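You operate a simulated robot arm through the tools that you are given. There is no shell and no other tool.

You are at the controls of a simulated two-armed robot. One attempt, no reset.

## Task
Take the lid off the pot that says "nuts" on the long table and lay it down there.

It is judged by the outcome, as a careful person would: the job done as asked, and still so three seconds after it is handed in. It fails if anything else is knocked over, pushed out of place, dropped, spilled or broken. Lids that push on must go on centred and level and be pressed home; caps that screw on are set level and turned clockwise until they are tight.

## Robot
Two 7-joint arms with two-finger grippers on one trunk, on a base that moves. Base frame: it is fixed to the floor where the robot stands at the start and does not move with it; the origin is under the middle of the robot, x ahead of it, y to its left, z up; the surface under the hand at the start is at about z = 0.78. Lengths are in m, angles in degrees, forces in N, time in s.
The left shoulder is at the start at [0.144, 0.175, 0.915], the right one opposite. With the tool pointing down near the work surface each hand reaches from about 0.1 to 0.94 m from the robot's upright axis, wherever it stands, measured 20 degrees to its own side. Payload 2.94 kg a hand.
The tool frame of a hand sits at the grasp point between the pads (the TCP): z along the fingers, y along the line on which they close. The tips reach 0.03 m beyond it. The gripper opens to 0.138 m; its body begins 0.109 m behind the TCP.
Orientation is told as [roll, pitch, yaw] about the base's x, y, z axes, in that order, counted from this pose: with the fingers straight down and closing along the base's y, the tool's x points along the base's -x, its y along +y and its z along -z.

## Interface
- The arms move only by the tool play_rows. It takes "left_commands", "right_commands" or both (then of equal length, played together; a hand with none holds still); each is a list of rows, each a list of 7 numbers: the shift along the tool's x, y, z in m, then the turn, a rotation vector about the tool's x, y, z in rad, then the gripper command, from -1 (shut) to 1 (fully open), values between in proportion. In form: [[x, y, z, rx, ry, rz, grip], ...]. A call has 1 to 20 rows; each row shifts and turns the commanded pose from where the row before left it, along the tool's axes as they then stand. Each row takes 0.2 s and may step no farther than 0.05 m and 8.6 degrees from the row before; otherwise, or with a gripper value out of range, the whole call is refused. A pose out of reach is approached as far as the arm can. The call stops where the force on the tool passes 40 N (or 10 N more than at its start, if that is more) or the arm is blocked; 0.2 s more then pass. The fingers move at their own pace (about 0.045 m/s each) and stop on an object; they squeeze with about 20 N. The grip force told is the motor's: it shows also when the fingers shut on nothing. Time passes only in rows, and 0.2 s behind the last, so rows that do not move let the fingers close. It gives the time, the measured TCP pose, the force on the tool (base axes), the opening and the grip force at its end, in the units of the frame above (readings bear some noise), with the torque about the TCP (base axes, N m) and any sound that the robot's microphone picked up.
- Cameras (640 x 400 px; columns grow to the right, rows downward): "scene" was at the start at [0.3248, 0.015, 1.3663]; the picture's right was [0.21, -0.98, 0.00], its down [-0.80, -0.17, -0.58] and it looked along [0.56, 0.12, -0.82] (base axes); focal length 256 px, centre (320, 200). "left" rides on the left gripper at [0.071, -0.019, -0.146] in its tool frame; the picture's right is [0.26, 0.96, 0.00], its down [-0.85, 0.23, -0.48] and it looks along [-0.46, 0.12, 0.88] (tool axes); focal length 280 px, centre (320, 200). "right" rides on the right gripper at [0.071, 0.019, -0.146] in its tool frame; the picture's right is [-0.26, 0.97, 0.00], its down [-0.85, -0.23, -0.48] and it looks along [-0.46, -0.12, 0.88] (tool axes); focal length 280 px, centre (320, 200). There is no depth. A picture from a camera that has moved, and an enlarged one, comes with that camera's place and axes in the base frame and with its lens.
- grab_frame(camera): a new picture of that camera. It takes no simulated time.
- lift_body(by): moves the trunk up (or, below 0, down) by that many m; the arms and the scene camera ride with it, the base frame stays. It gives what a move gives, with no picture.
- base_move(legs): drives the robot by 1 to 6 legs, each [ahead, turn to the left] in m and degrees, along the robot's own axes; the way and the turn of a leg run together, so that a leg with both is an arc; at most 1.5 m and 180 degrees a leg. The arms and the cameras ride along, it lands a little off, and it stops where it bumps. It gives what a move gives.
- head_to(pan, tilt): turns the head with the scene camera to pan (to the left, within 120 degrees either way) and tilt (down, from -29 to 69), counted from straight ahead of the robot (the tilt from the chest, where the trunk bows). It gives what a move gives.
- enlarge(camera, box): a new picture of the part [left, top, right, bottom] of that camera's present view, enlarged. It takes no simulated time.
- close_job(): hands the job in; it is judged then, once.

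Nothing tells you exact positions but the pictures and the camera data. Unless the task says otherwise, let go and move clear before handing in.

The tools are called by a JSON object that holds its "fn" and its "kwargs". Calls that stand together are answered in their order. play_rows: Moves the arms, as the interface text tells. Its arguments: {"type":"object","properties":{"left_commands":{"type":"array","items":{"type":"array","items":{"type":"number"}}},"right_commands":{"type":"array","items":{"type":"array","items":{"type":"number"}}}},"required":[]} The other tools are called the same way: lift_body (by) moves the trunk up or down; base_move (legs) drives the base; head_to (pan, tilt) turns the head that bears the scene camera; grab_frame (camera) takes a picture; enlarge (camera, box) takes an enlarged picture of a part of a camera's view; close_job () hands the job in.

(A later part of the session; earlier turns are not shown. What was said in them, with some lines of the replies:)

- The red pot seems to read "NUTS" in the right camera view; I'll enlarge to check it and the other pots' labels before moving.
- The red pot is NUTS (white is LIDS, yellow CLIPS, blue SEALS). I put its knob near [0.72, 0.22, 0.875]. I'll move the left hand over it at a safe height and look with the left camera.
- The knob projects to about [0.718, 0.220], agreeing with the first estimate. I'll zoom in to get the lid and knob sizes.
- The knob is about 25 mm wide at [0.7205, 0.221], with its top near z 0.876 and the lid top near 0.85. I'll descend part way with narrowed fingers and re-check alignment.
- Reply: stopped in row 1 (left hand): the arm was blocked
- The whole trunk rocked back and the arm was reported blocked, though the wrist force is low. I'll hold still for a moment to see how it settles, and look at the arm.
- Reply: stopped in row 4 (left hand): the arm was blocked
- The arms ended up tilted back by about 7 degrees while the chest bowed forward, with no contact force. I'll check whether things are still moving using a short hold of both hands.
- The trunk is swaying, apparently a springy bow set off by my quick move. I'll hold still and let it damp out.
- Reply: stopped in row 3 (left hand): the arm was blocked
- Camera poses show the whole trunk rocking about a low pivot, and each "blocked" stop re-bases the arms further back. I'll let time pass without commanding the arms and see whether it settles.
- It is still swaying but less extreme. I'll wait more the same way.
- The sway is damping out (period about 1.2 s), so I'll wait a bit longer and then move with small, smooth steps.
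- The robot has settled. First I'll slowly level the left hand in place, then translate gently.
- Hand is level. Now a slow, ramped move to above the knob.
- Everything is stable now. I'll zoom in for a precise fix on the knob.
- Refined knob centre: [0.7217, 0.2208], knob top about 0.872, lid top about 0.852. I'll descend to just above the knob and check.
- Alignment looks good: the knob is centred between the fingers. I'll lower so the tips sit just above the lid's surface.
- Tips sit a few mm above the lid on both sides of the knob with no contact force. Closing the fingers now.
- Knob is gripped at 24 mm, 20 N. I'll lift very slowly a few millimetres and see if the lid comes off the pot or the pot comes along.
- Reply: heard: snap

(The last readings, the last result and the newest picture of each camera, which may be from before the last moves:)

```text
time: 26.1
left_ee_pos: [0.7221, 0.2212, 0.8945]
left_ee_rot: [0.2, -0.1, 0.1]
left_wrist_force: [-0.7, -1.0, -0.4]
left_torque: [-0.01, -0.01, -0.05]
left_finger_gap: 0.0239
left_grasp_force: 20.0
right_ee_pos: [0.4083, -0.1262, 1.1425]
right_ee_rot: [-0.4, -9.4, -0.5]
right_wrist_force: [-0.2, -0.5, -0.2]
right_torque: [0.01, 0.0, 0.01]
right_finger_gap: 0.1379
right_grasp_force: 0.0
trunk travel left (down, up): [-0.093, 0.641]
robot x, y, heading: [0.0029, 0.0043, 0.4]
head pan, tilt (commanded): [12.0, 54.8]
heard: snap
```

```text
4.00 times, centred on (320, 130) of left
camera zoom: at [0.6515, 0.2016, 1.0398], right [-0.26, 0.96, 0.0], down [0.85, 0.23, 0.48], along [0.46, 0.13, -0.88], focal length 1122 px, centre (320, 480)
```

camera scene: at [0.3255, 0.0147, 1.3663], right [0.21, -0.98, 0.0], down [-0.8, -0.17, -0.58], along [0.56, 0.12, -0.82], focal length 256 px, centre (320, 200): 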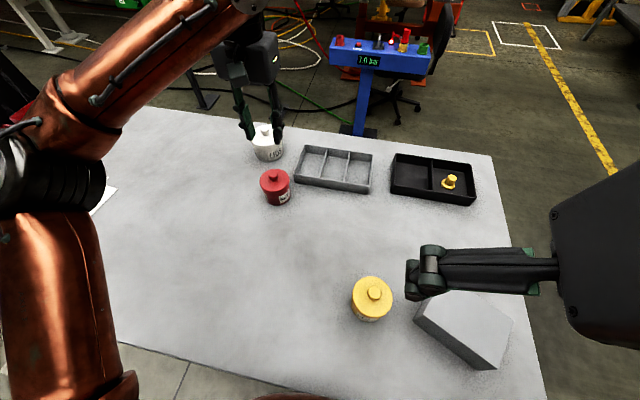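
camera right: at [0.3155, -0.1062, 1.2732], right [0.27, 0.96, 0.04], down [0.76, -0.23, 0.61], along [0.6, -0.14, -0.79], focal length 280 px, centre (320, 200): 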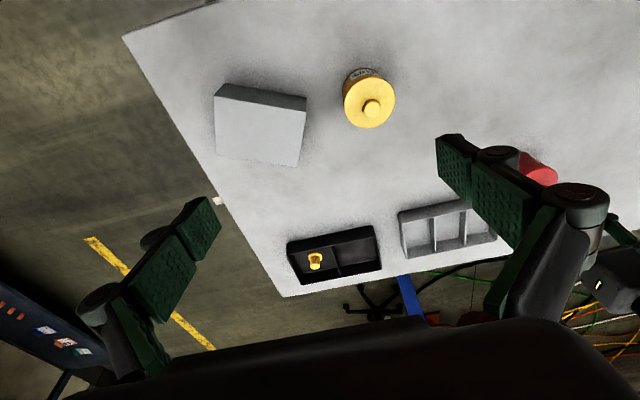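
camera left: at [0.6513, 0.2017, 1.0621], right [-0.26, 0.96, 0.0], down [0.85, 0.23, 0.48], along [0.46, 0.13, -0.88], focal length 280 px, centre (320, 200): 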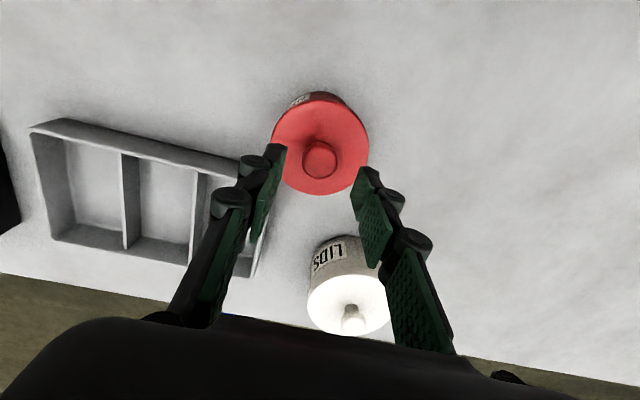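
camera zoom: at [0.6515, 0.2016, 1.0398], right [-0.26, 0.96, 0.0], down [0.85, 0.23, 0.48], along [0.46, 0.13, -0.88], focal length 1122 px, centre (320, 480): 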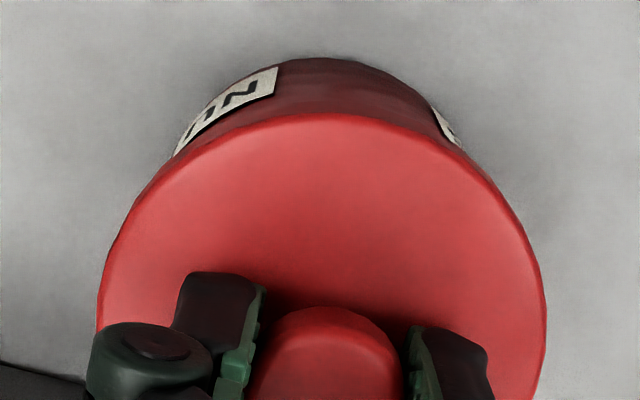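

A "snap" was heard and the lid has popped free with the pot staying on the table. I'll lift straight up another 7 cm slowly.

{"fn": "play_rows", "kwargs": {"left_commands": [[0, 0, -0.002, 0, 0, 0, -1], [0, 0, -0.004, 0, 0, 0, -1], [0, 0, -0.006, 0, 0, 0, -1], [0, 0, -0.008, 0, 0, 0, -1], [0, 0, -0.009, 0, 0, 0, -1], [0, 0, -0.009, 0, 0, 0, -1], [0, 0, -0.009, 0, 0, 0, -1], [0, 0, -0.009, 0, 0, 0, -1], [0, 0, -0.008, 0, 0, 0, -1], [0, 0, -0.005, 0, 0, 0, -1], [0, 0, -0.002, 0, 0, 0, -1], [0, 0, 0, 0, 0, 0, -1]]}}

{"fn": "grab_frame", "kwargs": {"camera": "scene"}}

{"fn": "grab_frame", "kwargs": {"camera": "left"}}

{"fn": "enlarge", "kwargs": {"camera": "scene", "box": [218, 120, 330, 215]}}

```text
time: 28.7
left_ee_pos: [0.7213, 0.2218, 0.967]
left_ee_rot: [0.2, 0.0, 0.0]
left_wrist_force: [0.7, -0.6, 0.4]
left_torque: [0.03, -0.04, -0.01]
left_finger_gap: 0.024
left_grasp_force: 20.1
right_ee_pos: [0.4088, -0.1272, 1.1416]
right_ee_rot: [-0.3, -9.4, -0.4]
right_wrist_force: [-0.6, 0.7, 0.4]
right_torque: [0.02, -0.01, -0.02]
right_finger_gap: 0.1382
right_grasp_force: 0.1
trunk travel left (down, up): [-0.093, 0.641]
robot x, y, heading: [0.0004, -0.002, 0.2]
head pan, tilt (commanded): [12.0, 54.8]
```

```text
taken
camera scene: at [0.3255, 0.0147, 1.3662], right [0.21, -0.98, 0.0], down [-0.8, -0.17, -0.58], along [0.56, 0.12, -0.82], focal length 256 px, centre (320, 200)
```

scene: 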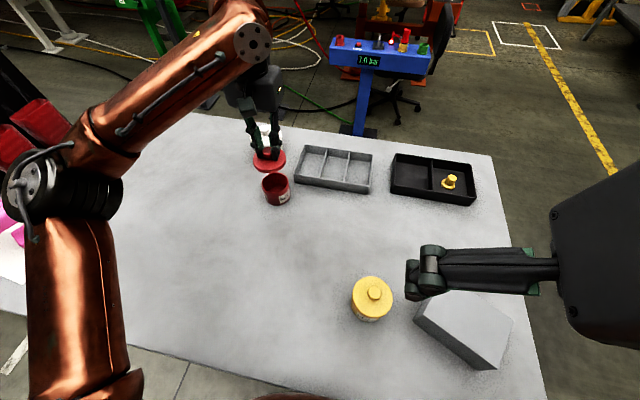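

```text
taken
camera left: at [0.6514, 0.2017, 1.111], right [-0.26, 0.96, 0.0], down [0.85, 0.23, 0.48], along [0.46, 0.13, -0.88], focal length 280 px, centre (320, 200)
```

left: 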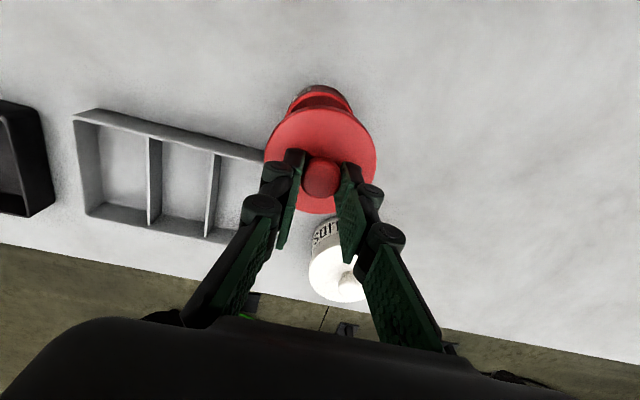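

```text
4.21 times, centred on (274, 168) of scene
camera zoom: at [0.3255, 0.0147, 1.3662], right [0.21, -0.98, 0.0], down [-0.8, -0.17, -0.58], along [0.56, 0.12, -0.82], focal length 1077 px, centre (514, 337)
```

zoom: 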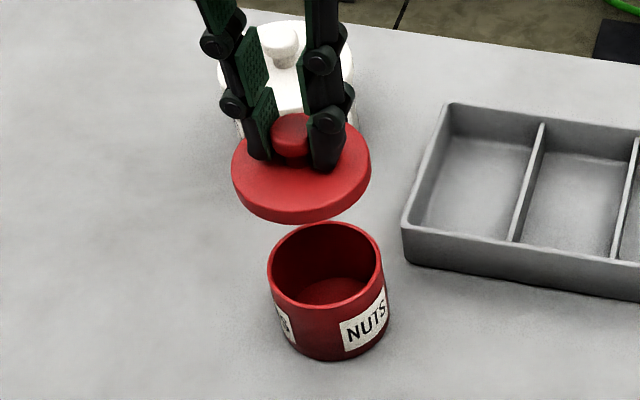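

The pot is open and still standing in place. I'll carry the lid back over the clear table area near [0.58, 0.20], away from everything else.

{"fn": "play_rows", "kwargs": {"left_commands": [[0.003, -0.001, 0, 0, 0, 0, -1], [0.006, -0.001, 0, 0, 0, 0, -1], [0.009, -0.001, 0, 0, 0, 0, -1], [0.0087, -0.001, 0, 0, 0, 0, -1], [0.0087, -0.001, 0, 0, 0, 0, -1], [0.0087, -0.001, 0, 0, 0, 0, -1], [0.0087, -0.001, 0, 0, 0, 0, -1], [0.0087, -0.001, 0, 0, 0, 0, -1], [0.0087, -0.001, 0, 0, 0, 0, -1], [0.0087, -0.001, 0, 0, 0, 0, -1], [0.0087, -0.001, 0, 0, 0, 0, -1], [0.0087, -0.001, 0, 0, 0, 0, -1], [0.0087, -0.001, 0, 0, 0, 0, -1], [0.0087, -0.001, 0, 0, 0, 0, -1], [0.0087, -0.001, 0, 0, 0, 0, -1], [0.009, -0.001, 0, 0, 0, 0, -1], [0.006, -0.001, 0, 0, 0, 0, -1], [0.003, -0.001, 0, 0, 0, 0, -1], [0, 0, 0, 0, 0, 0, -1], [0, 0, 0, 0, 0, 0, -1]]}}

{"fn": "grab_frame", "kwargs": {"camera": "scene"}}

{"fn": "grab_frame", "kwargs": {"camera": "left"}}

{"fn": "grab_frame", "kwargs": {"camera": "right"}}

```text
time: 32.9
left_ee_pos: [0.5814, 0.2035, 0.9661]
left_ee_rot: [0.1, -0.2, 0.0]
left_wrist_force: [-0.9, -1.3, -0.8]
left_torque: [0.0, 0.02, 0.02]
left_finger_gap: 0.0234
left_grasp_force: 20.1
right_ee_pos: [0.4089, -0.1276, 1.1423]
right_ee_rot: [-0.4, -9.3, -0.3]
right_wrist_force: [-0.4, 0.6, -0.3]
right_torque: [0.01, 0.02, -0.01]
right_finger_gap: 0.1381
right_grasp_force: 0.0
trunk travel left (down, up): [-0.093, 0.641]
robot x, y, heading: [-0.001, -0.0023, 0.2]
head pan, tilt (commanded): [12.0, 54.8]
```

```text
taken
camera scene: at [0.3254, 0.0147, 1.3663], right [0.21, -0.98, 0.0], down [-0.8, -0.17, -0.58], along [0.56, 0.12, -0.82], focal length 256 px, centre (320, 200)
```

scene: 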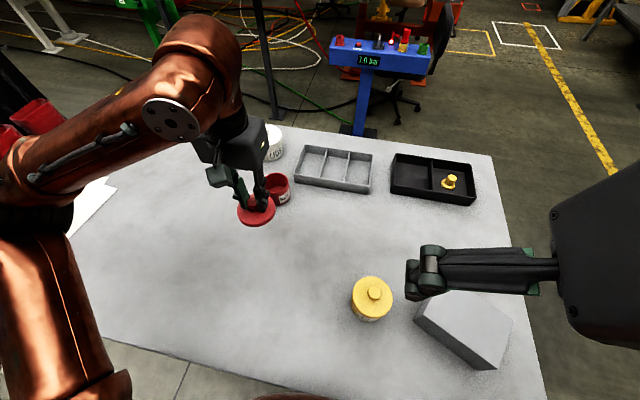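

```text
taken
camera left: at [0.5107, 0.1837, 1.1106], right [-0.26, 0.96, 0.0], down [0.85, 0.23, 0.48], along [0.46, 0.13, -0.88], focal length 280 px, centre (320, 200)
```

left: 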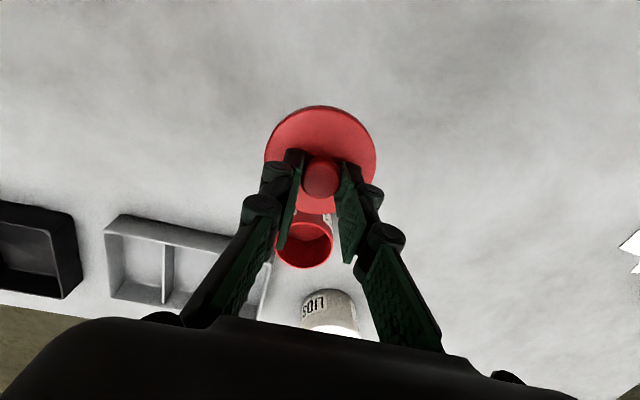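

```text
taken
camera right: at [0.3154, -0.1062, 1.2732], right [0.27, 0.96, 0.04], down [0.76, -0.23, 0.61], along [0.6, -0.14, -0.79], focal length 280 px, centre (320, 200)
```

right: 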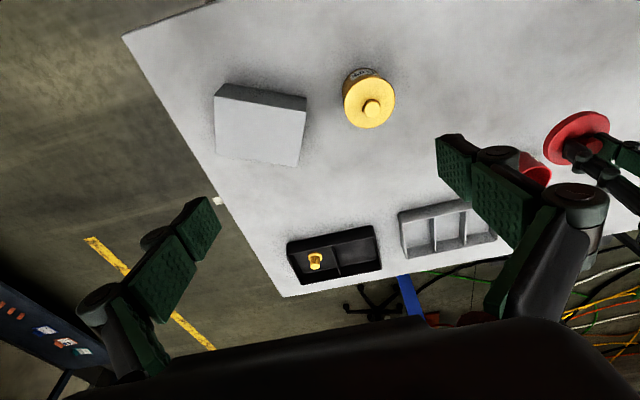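

The lid is held level above clear table. Lowering to about 2 cm above the table, then I'll check.

{"fn": "play_rows", "kwargs": {"left_commands": [[0, 0, 0.004, 0, 0, 0, -1], [0, 0, 0.007, 0, 0, 0, -1], [0, 0, 0.009, 0, 0, 0, -1], [0, 0, 0.009, 0, 0, 0, -1], [0, 0, 0.009, 0, 0, 0, -1], [0, 0, 0.009, 0, 0, 0, -1], [0, 0, 0.009, 0, 0, 0, -1], [0, 0, 0.009, 0, 0, 0, -1], [0, 0, 0.009, 0, 0, 0, -1], [0, 0, 0.009, 0, 0, 0, -1], [0, 0, 0.009, 0, 0, 0, -1], [0, 0, 0.009, 0, 0, 0, -1], [0, 0, 0.006, 0, 0, 0, -1], [0, 0, 0.004, 0, 0, 0, -1], [0, 0, 0.002, 0, 0, 0, -1], [0, 0, 0, 0, 0, 0, -1]]}}

{"fn": "enlarge", "kwargs": {"camera": "scene", "box": [200, 160, 328, 240]}}

{"fn": "grab_frame", "kwargs": {"camera": "left"}}

```text
time: 36.3
left_ee_pos: [0.5818, 0.2037, 0.8527]
left_ee_rot: [0.1, 0.0, 0.0]
left_wrist_force: [-0.1, 0.9, 0.0]
left_torque: [0.01, 0.03, 0.01]
left_finger_gap: 0.0241
left_grasp_force: 19.7
right_ee_pos: [0.4076, -0.1273, 1.1428]
right_ee_rot: [-0.4, -9.4, -0.4]
right_wrist_force: [-0.1, -0.7, -0.3]
right_torque: [0.02, 0.05, 0.02]
right_finger_gap: 0.1381
right_grasp_force: 0.1
trunk travel left (down, up): [-0.093, 0.641]
robot x, y, heading: [0.0031, -0.0, 0.1]
head pan, tilt (commanded): [12.0, 54.8]
```

```text
5.00 times, centred on (264, 200) of scene
camera zoom: at [0.3254, 0.0147, 1.3663], right [0.21, -0.98, 0.0], down [-0.8, -0.17, -0.58], along [0.56, 0.12, -0.82], focal length 1279 px, centre (600, 200)
```

zoom: 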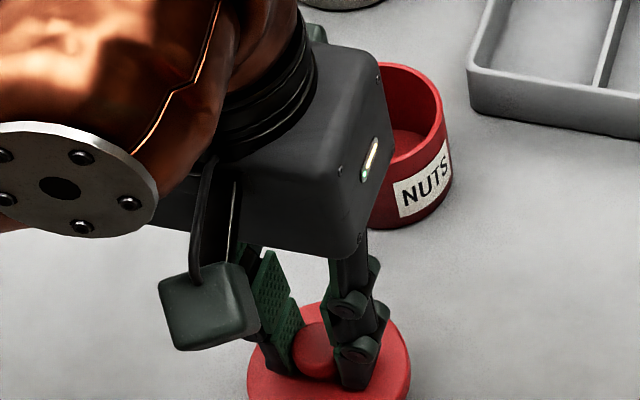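

```text
taken
camera left: at [0.5114, 0.1838, 0.9975], right [-0.26, 0.96, 0.0], down [0.85, 0.23, 0.48], along [0.46, 0.13, -0.88], focal length 280 px, centre (320, 200)
```

left: 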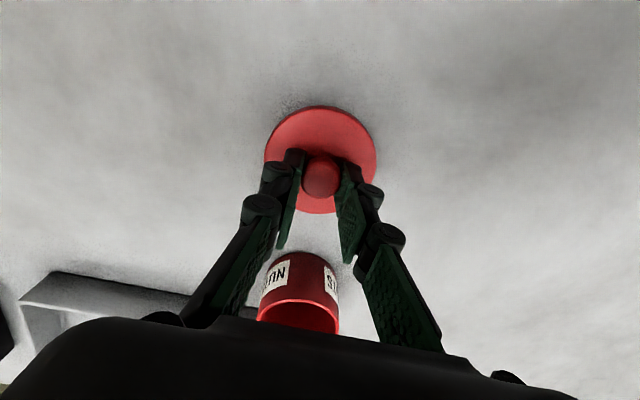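

Still clear of the table. I'll lower in fine steps and watch the force for contact.

{"fn": "play_rows", "kwargs": {"left_commands": [[0, 0, 0.002, 0, 0, 0, -1], [0, 0, 0.003, 0, 0, 0, -1], [0, 0, 0.003, 0, 0, 0, -1], [0, 0, 0.003, 0, 0, 0, -1], [0, 0, 0.003, 0, 0, 0, -1], [0, 0, 0.002, 0, 0, 0, -1], [0, 0, 0, 0, 0, 0, -1]]}}

{"fn": "enlarge", "kwargs": {"camera": "scene", "box": [200, 180, 328, 260]}}

{"fn": "enlarge", "kwargs": {"camera": "left", "box": [240, 80, 400, 180]}}

```text
time: 37.9
left_ee_pos: [0.5813, 0.2034, 0.8369]
left_ee_rot: [0.3, -0.1, 0.0]
left_wrist_force: [-0.5, 0.5, -0.8]
left_torque: [0.0, 0.02, 0.0]
left_finger_gap: 0.0239
left_grasp_force: 20.2
right_ee_pos: [0.4079, -0.1273, 1.1437]
right_ee_rot: [-0.4, -9.4, -0.5]
right_wrist_force: [-0.2, 0.4, 0.0]
right_torque: [0.0, -0.01, -0.03]
right_finger_gap: 0.1379
right_grasp_force: 0.0
trunk travel left (down, up): [-0.093, 0.641]
robot x, y, heading: [0.0014, 0.001, -0.2]
head pan, tilt (commanded): [12.0, 54.8]
```

```text
5.00 times, centred on (264, 220) of scene
camera zoom: at [0.3254, 0.0147, 1.3663], right [0.21, -0.98, 0.0], down [-0.8, -0.17, -0.58], along [0.56, 0.12, -0.82], focal length 1279 px, centre (600, 100)
```

zoom: 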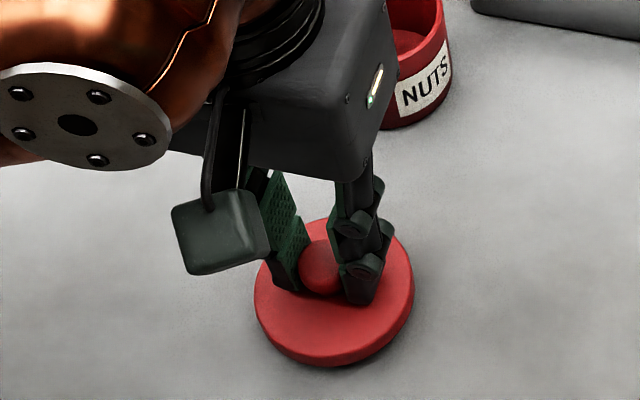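

```text
4.00 times, centred on (320, 130) of left
camera zoom: at [0.511, 0.1838, 0.9817], right [-0.26, 0.97, 0.0], down [0.85, 0.23, 0.48], along [0.46, 0.13, -0.88], focal length 1122 px, centre (320, 480)
```

zoom: 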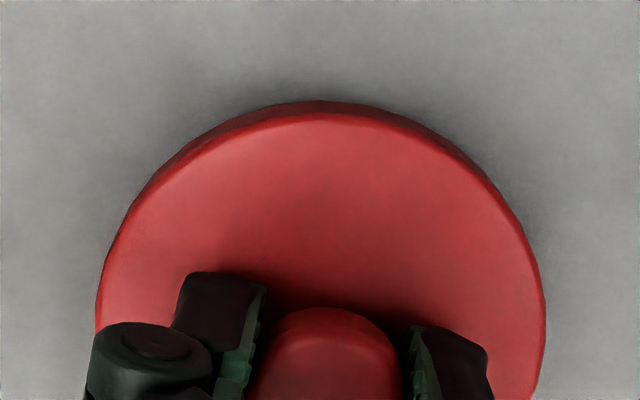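

The lid is a few millimetres above the table. Continuing in 1 mm steps.

{"fn": "play_rows", "kwargs": {"left_commands": [[0, 0, 0.001, 0, 0, 0, -1], [0, 0, 0.001, 0, 0, 0, -1], [0, 0, 0.001, 0, 0, 0, -1], [0, 0, 0.001, 0, 0, 0, -1], [0, 0, 0, 0, 0, 0, -1]]}}

{"fn": "enlarge", "kwargs": {"camera": "left", "box": [240, 80, 400, 180]}}

```text
time: 39.1
left_ee_pos: [0.5811, 0.2046, 0.8335]
left_ee_rot: [0.2, -0.1, 0.1]
left_wrist_force: [-0.1, -0.3, 0.0]
left_torque: [0.02, -0.01, -0.01]
left_finger_gap: 0.0239
left_grasp_force: 20.1
right_ee_pos: [0.408, -0.1259, 1.1428]
right_ee_rot: [-0.4, -9.5, -0.3]
right_wrist_force: [0.2, -0.1, 0.3]
right_torque: [-0.02, -0.03, 0.03]
right_finger_gap: 0.138
right_grasp_force: 0.1
trunk travel left (down, up): [-0.093, 0.641]
robot x, y, heading: [0.0011, 0.0042, -0.0]
head pan, tilt (commanded): [12.0, 54.8]
```

```text
4.00 times, centred on (320, 130) of left
camera zoom: at [0.5109, 0.1838, 0.9776], right [-0.26, 0.96, 0.0], down [0.85, 0.23, 0.48], along [0.46, 0.13, -0.88], focal length 1122 px, centre (320, 480)
```

zoom: 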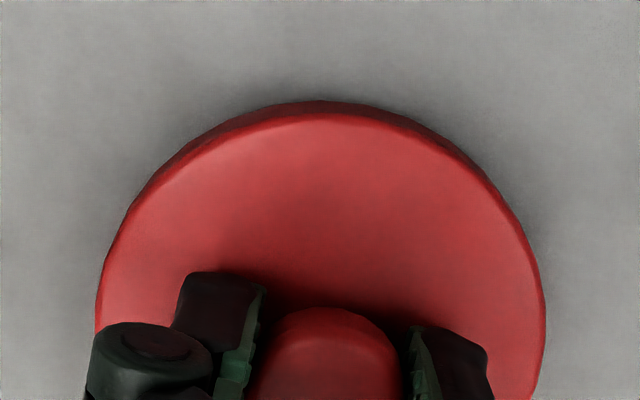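

No contact yet; two more small sets of 1 mm steps, watching the vertical force.

{"fn": "play_rows", "kwargs": {"left_commands": [[0, 0, 0.001, 0, 0, 0, -1], [0, 0, 0.001, 0, 0, 0, -1], [0, 0, 0.001, 0, 0, 0, -1], [0, 0, 0, 0, 0, 0, -1]]}}

{"fn": "enlarge", "kwargs": {"camera": "scene", "box": [200, 180, 328, 260]}}

```text
time: 40.1
left_ee_pos: [0.5813, 0.2037, 0.8295]
left_ee_rot: [0.1, -0.1, 0.0]
left_wrist_force: [0.2, 0.1, -0.4]
left_torque: [0.03, 0.02, 0.0]
left_finger_gap: 0.024
left_grasp_force: 20.2
right_ee_pos: [0.408, -0.1274, 1.141]
right_ee_rot: [-0.4, -9.5, -0.4]
right_wrist_force: [0.1, -0.1, 1.1]
right_torque: [0.01, 0.01, 0.01]
right_finger_gap: 0.138
right_grasp_force: 0.1
trunk travel left (down, up): [-0.093, 0.641]
robot x, y, heading: [-0.0006, -0.0005, 0.2]
head pan, tilt (commanded): [12.0, 54.8]
```

```text
5.00 times, centred on (264, 220) of scene
camera zoom: at [0.3254, 0.0147, 1.3663], right [0.21, -0.98, 0.0], down [-0.8, -0.17, -0.58], along [0.56, 0.12, -0.82], focal length 1279 px, centre (600, 100)
```

zoom: 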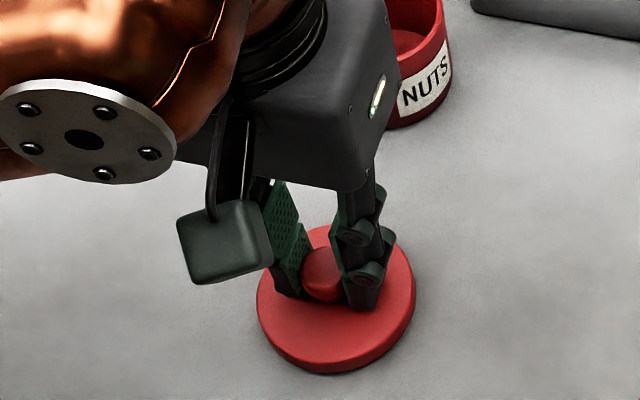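

{"fn": "play_rows", "kwargs": {"left_commands": [[0, 0, 0.001, 0, 0, 0, -1], [0, 0, 0.001, 0, 0, 0, -1], [0, 0, 0, 0, 0, 0, -1]]}}

```text
time: 40.9
left_ee_pos: [0.581, 0.205, 0.8281]
left_ee_rot: [0.1, -0.1, 0.0]
left_wrist_force: [0.0, -0.9, 0.0]
left_torque: [-0.02, 0.0, 0.05]
left_finger_gap: 0.0238
left_grasp_force: 20.1
right_ee_pos: [0.4083, -0.127, 1.1421]
right_ee_rot: [-0.4, -9.4, -0.5]
right_wrist_force: [-0.4, -0.1, -0.2]
right_torque: [0.0, -0.01, 0.03]
right_finger_gap: 0.1384
right_grasp_force: 0.2
trunk travel left (down, up): [-0.093, 0.641]
robot x, y, heading: [0.0017, -0.0029, 0.2]
head pan, tilt (commanded): [12.0, 54.8]
```

The hand is at z 0.828 and still shows no contact force. I'll keep stepping down gently.

{"fn": "play_rows", "kwargs": {"left_commands": [[0, 0, 0.001, 0, 0, 0, -1], [0, 0, 0.001, 0, 0, 0, -1], [0, 0, 0, 0, 0, 0, -1]]}}

{"fn": "enlarge", "kwargs": {"camera": "left", "box": [240, 80, 400, 180]}}

{"fn": "enlarge", "kwargs": {"camera": "scene", "box": [230, 215, 310, 265]}}

```text
time: 41.7
left_ee_pos: [0.5811, 0.2029, 0.8277]
left_ee_rot: [0.2, -0.1, -0.1]
left_wrist_force: [0.0, -0.5, 5.8]
left_torque: [0.2, 0.06, -0.03]
left_finger_gap: 0.0239
left_grasp_force: 20.8
right_ee_pos: [0.4083, -0.1273, 1.1424]
right_ee_rot: [-0.4, -9.5, -0.5]
right_wrist_force: [-0.5, -0.1, -0.1]
right_torque: [0.03, -0.01, 0.0]
right_finger_gap: 0.1382
right_grasp_force: 0.1
trunk travel left (down, up): [-0.093, 0.641]
robot x, y, heading: [-0.0022, 0.002, -0.1]
head pan, tilt (commanded): [12.0, 54.8]
```

```text
4.00 times, centred on (320, 130) of left
camera zoom: at [0.5109, 0.184, 0.9713], right [-0.26, 0.96, 0.0], down [0.85, 0.23, 0.48], along [0.46, 0.13, -0.88], focal length 1122 px, centre (320, 480)
```

zoom: 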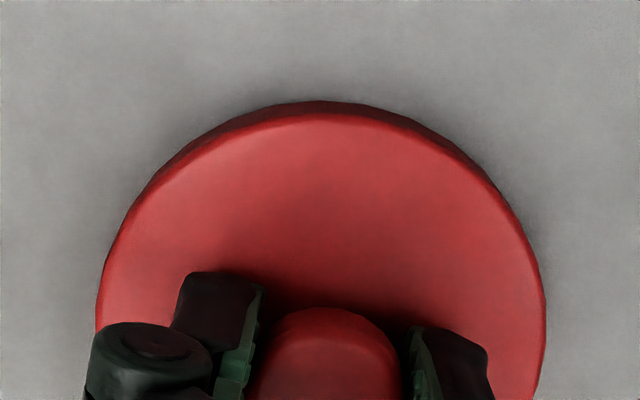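

```text
8.00 times, centred on (270, 240) of scene
camera zoom: at [0.3248, 0.0144, 1.3665], right [0.21, -0.98, 0.0], down [-0.8, -0.17, -0.58], along [0.56, 0.12, -0.82], focal length 2046 px, centre (720, -120)
```

zoom: 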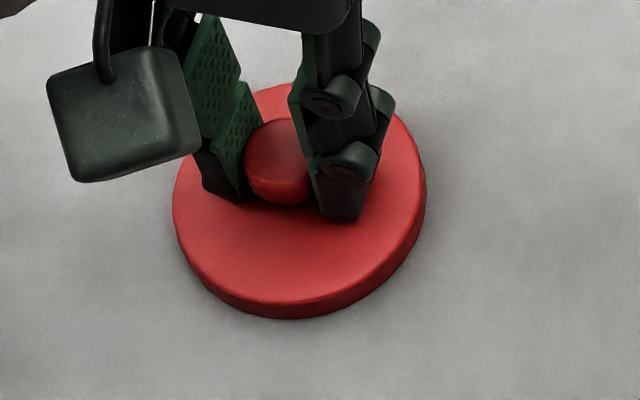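

Contact at 5.8 N: the lid rests on the table. Now I'll open the fingers gently and let go.

{"fn": "play_rows", "kwargs": {"left_commands": [[0, 0, 0, 0, 0, 0, -0.65], [0, 0, 0, 0, 0, 0, -0.5], [0, 0, 0, 0, 0, 0, -0.4], [0, 0, 0, 0, 0, 0, -0.3], [0, 0, 0, 0, 0, 0, -0.3], [0, 0, 0, 0, 0, 0, -0.3]]}}

{"fn": "enlarge", "kwargs": {"camera": "left", "box": [240, 80, 400, 180]}}

{"fn": "enlarge", "kwargs": {"camera": "scene", "box": [230, 215, 310, 265]}}

```text
time: 43.1
left_ee_pos: [0.582, 0.2029, 0.8246]
left_ee_rot: [0.3, 0.0, 0.0]
left_wrist_force: [0.2, -0.2, 1.0]
left_torque: [0.01, -0.01, -0.03]
left_finger_gap: 0.0486
left_grasp_force: 0.1
right_ee_pos: [0.4083, -0.1282, 1.1427]
right_ee_rot: [-0.4, -9.4, -0.3]
right_wrist_force: [0.8, 0.2, 0.3]
right_torque: [0.01, 0.0, -0.01]
right_finger_gap: 0.1383
right_grasp_force: 0.0
trunk travel left (down, up): [-0.093, 0.641]
robot x, y, heading: [0.0007, -0.0027, 0.2]
head pan, tilt (commanded): [12.0, 54.8]
```

```text
4.00 times, centred on (320, 130) of left
camera zoom: at [0.5113, 0.1843, 0.9706], right [-0.26, 0.96, 0.0], down [0.85, 0.23, 0.48], along [0.46, 0.13, -0.88], focal length 1122 px, centre (320, 480)
```

zoom: 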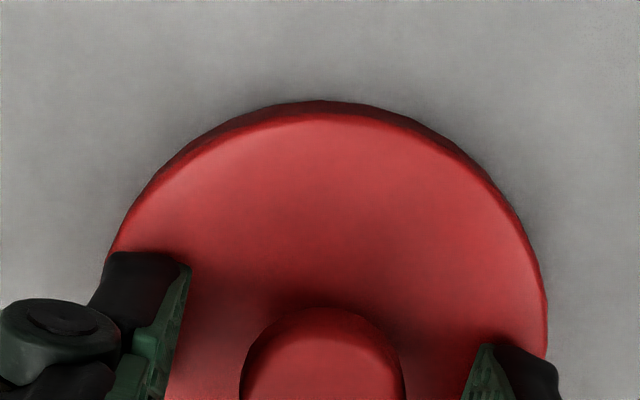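

```text
8.00 times, centred on (270, 240) of scene
camera zoom: at [0.3254, 0.0147, 1.3663], right [0.21, -0.98, 0.0], down [-0.8, -0.17, -0.58], along [0.56, 0.12, -0.82], focal length 2046 px, centre (720, -120)
```

zoom: 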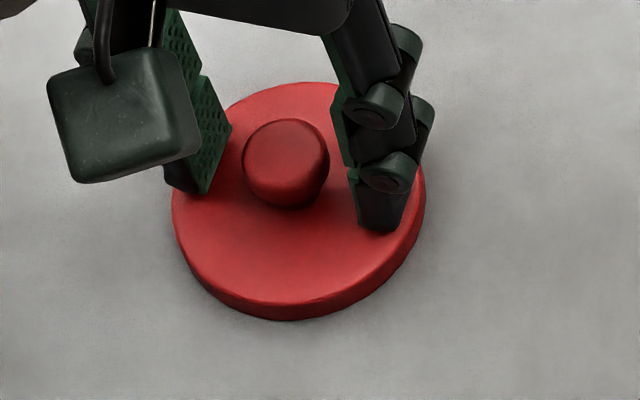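

Released; the lid lies flat on the table. Raising the hand straight up, clear of the lid.

{"fn": "play_rows", "kwargs": {"left_commands": [[0, 0, -0.002, 0, 0, 0, -0.3], [0, 0, -0.004, 0, 0, 0, -0.3], [0, 0, -0.006, 0, 0, 0, -0.3], [0, 0, -0.008, 0, 0, 0, -0.3], [0, 0, -0.01, 0, 0, 0, -0.3], [0, 0, -0.01, 0, 0, 0, -0.3], [0, 0, -0.01, 0, 0, 0, -0.3], [0, 0, -0.01, 0, 0, 0, -0.3], [0, 0, -0.01, 0, 0, 0, -0.3], [0, 0, -0.01, 0, 0, 0, -0.3], [0, 0, -0.01, 0, 0, 0, -0.3], [0, 0, -0.01, 0, 0, 0, -0.3], [0, 0, -0.01, 0, 0, 0, -0.3], [0, 0, -0.01, 0, 0, 0, -0.3], [0, 0, -0.01, 0, 0, 0, -0.3], [0, 0, -0.01, 0, 0, 0, -0.3], [0, 0, -0.008, 0, 0, 0, -0.3], [0, 0, -0.005, 0, 0, 0, -0.3], [0, 0, -0.002, 0, 0, 0, -0.3], [0, 0, 0, 0, 0, 0, -0.3]]}}

{"fn": "grab_frame", "kwargs": {"camera": "scene"}}

{"fn": "grab_frame", "kwargs": {"camera": "left"}}

```text
time: 47.3
left_ee_pos: [0.5803, 0.2039, 0.9813]
left_ee_rot: [0.2, -0.1, 0.0]
left_wrist_force: [-0.2, -0.1, 0.4]
left_torque: [-0.03, -0.01, -0.01]
left_finger_gap: 0.0483
left_grasp_force: 0.0
right_ee_pos: [0.4083, -0.127, 1.1424]
right_ee_rot: [-0.4, -9.4, -0.4]
right_wrist_force: [0.2, -0.1, 0.3]
right_torque: [-0.01, -0.01, -0.03]
right_finger_gap: 0.1377
right_grasp_force: 0.0
trunk travel left (down, up): [-0.093, 0.641]
robot x, y, heading: [0.002, -0.0002, 0.1]
head pan, tilt (commanded): [12.0, 54.8]
```

```text
taken
camera scene: at [0.3254, 0.0147, 1.3663], right [0.21, -0.98, 0.0], down [-0.8, -0.17, -0.58], along [0.56, 0.12, -0.82], focal length 256 px, centre (320, 200)
```

scene: 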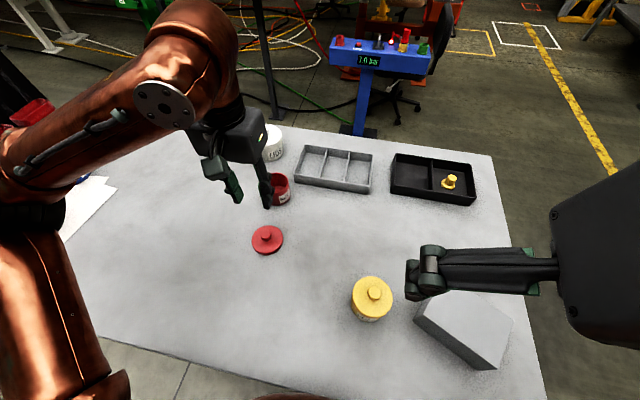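

```text
taken
camera left: at [0.5105, 0.1835, 1.1258], right [-0.26, 0.97, 0.0], down [0.85, 0.23, 0.48], along [0.46, 0.13, -0.88], focal length 280 px, centre (320, 200)
```

left: 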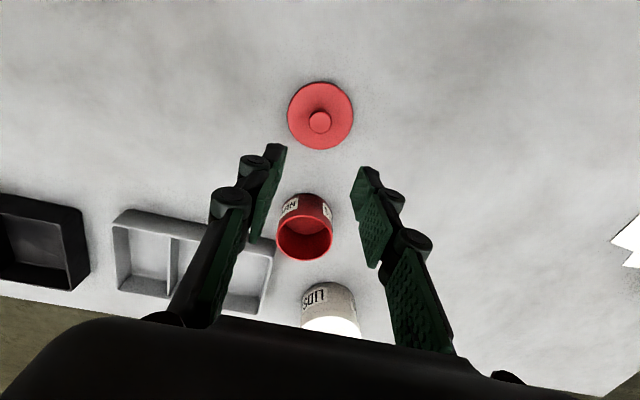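

The lid lies flat on the table, the open pot stands where it was. I'll raise the hand a bit more and check the whole scene before handing in.

{"fn": "play_rows", "kwargs": {"left_commands": [[0, 0, -0.003, 0, 0, 0, -0.3], [0, 0, -0.006, 0, 0, 0, -0.3], [0, 0, -0.009, 0, 0, 0, -0.3], [0, 0, -0.009, 0, 0, 0, -0.3], [0, 0, -0.009, 0, 0, 0, -0.3], [0, 0, -0.009, 0, 0, 0, -0.3], [0, 0, -0.009, 0, 0, 0, -0.3], [0, 0, -0.009, 0, 0, 0, -0.3], [0, 0, -0.009, 0, 0, 0, -0.3], [0, 0, -0.006, 0, 0, 0, -0.3], [0, 0, -0.003, 0, 0, 0, -0.3], [0, 0, 0, 0, 0, 0, -0.3], [0, 0, 0, 0, 0, 0, -0.3], [0, 0, 0, 0, 0, 0, -0.3], [0, 0, 0, 0, 0, 0, -0.3]]}}

{"fn": "head_to", "kwargs": {"pan": 30, "tilt": 52}}

{"fn": "grab_frame", "kwargs": {"camera": "scene"}}

{"fn": "grab_frame", "kwargs": {"camera": "left"}}

{"fn": "grab_frame", "kwargs": {"camera": "right"}}

```text
time: 50.5
left_ee_pos: [0.5815, 0.2029, 1.0612]
left_ee_rot: [0.2, -0.1, -0.1]
left_wrist_force: [-0.2, -0.1, 0.0]
left_torque: [0.0, -0.04, 0.01]
left_finger_gap: 0.0483
left_grasp_force: 0.0
right_ee_pos: [0.4089, -0.127, 1.1409]
right_ee_rot: [-0.4, -9.3, -0.4]
right_wrist_force: [-0.3, 0.3, 0.2]
right_torque: [0.01, 0.02, -0.03]
right_finger_gap: 0.138
right_grasp_force: 0.0
trunk travel left (down, up): [-0.093, 0.641]
robot x, y, heading: [0.001, -0.0021, -0.0]
head pan, tilt (commanded): [12.0, 54.8]
```

```text
time: 51.3
left_ee_pos: [0.5818, 0.2026, 1.0621]
left_ee_rot: [0.1, -0.1, -0.1]
left_wrist_force: [0.3, 0.1, 0.4]
left_torque: [0.01, 0.01, -0.01]
left_finger_gap: 0.0485
left_grasp_force: 0.1
right_ee_pos: [0.4078, -0.1278, 1.1419]
right_ee_rot: [-0.4, -9.4, -0.5]
right_wrist_force: [-0.3, 0.4, 0.0]
right_torque: [0.01, -0.01, 0.01]
right_finger_gap: 0.138
right_grasp_force: 0.1
trunk travel left (down, up): [-0.093, 0.641]
robot x, y, heading: [0.0019, -0.0018, 0.1]
head pan, tilt (commanded): [30.0, 52.0]
```

```text
taken
camera scene: at [0.3198, 0.0372, 1.3699], right [0.5, -0.87, 0.0], down [-0.68, -0.39, -0.62], along [0.53, 0.31, -0.79], focal length 256 px, centre (320, 200)
```

scene: 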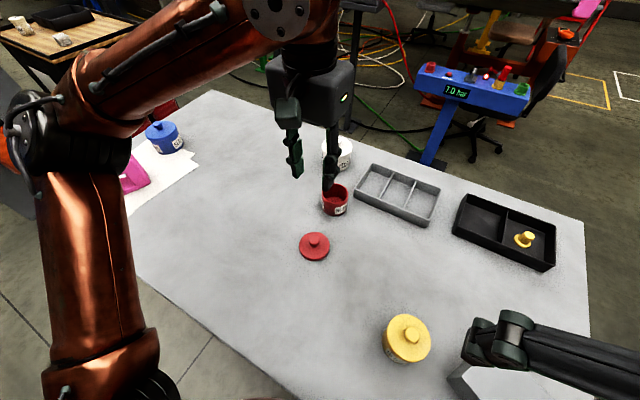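

```text
taken
camera left: at [0.5109, 0.1831, 1.2067], right [-0.26, 0.97, 0.0], down [0.85, 0.23, 0.48], along [0.46, 0.13, -0.88], focal length 280 px, centre (320, 200)
```

left: 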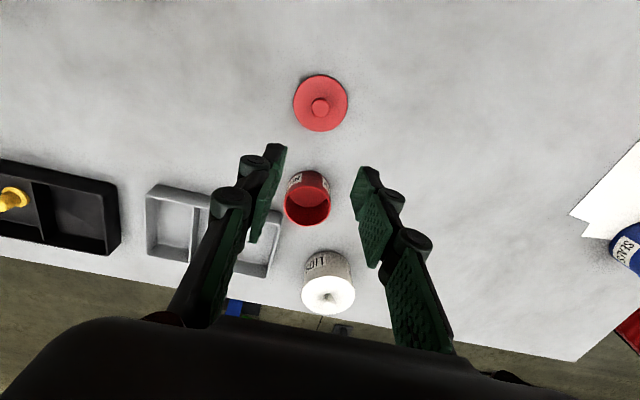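

```text
taken
camera right: at [0.3154, -0.1062, 1.2732], right [0.27, 0.96, 0.04], down [0.76, -0.23, 0.61], along [0.6, -0.14, -0.79], focal length 280 px, centre (320, 200)
```

right: 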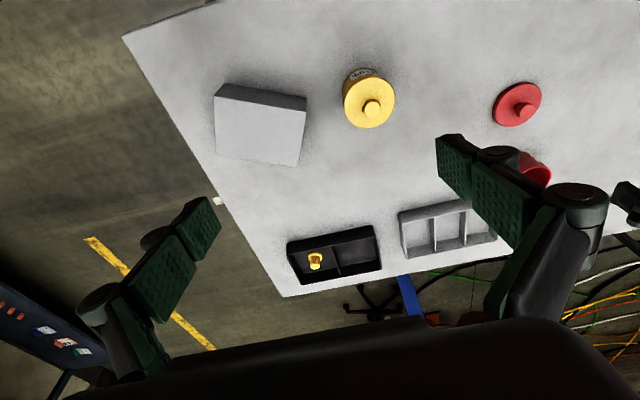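

The NUTS lid lies flat on the long table and its pot stands open where it was. All the other objects are undisturbed, and the hands are clear and still, so I'm handing in the job.

{"fn": "close_job", "kwargs": {}}

```text
The job is handed in.
```

The lid is off the "nuts" pot (the red one) and lies flat, knob up, on a clear part of the long table. I handed the job in after that and haven't seen the result of the judging.

The lid came free with a snap at the first few millimetres of lift, and the pot stayed where it was. In the last pictures the other pots, the trays and the rest of the things on the table looked undisturbed. The left hand has let go and is well above the table.

Early on, the robot's trunk swayed when I moved the arm too quickly, and the arms drifted back a little. They touched nothing. I waited for the sway to stop and moved slowly from then on, which left the right arm slightly further back than at the start.
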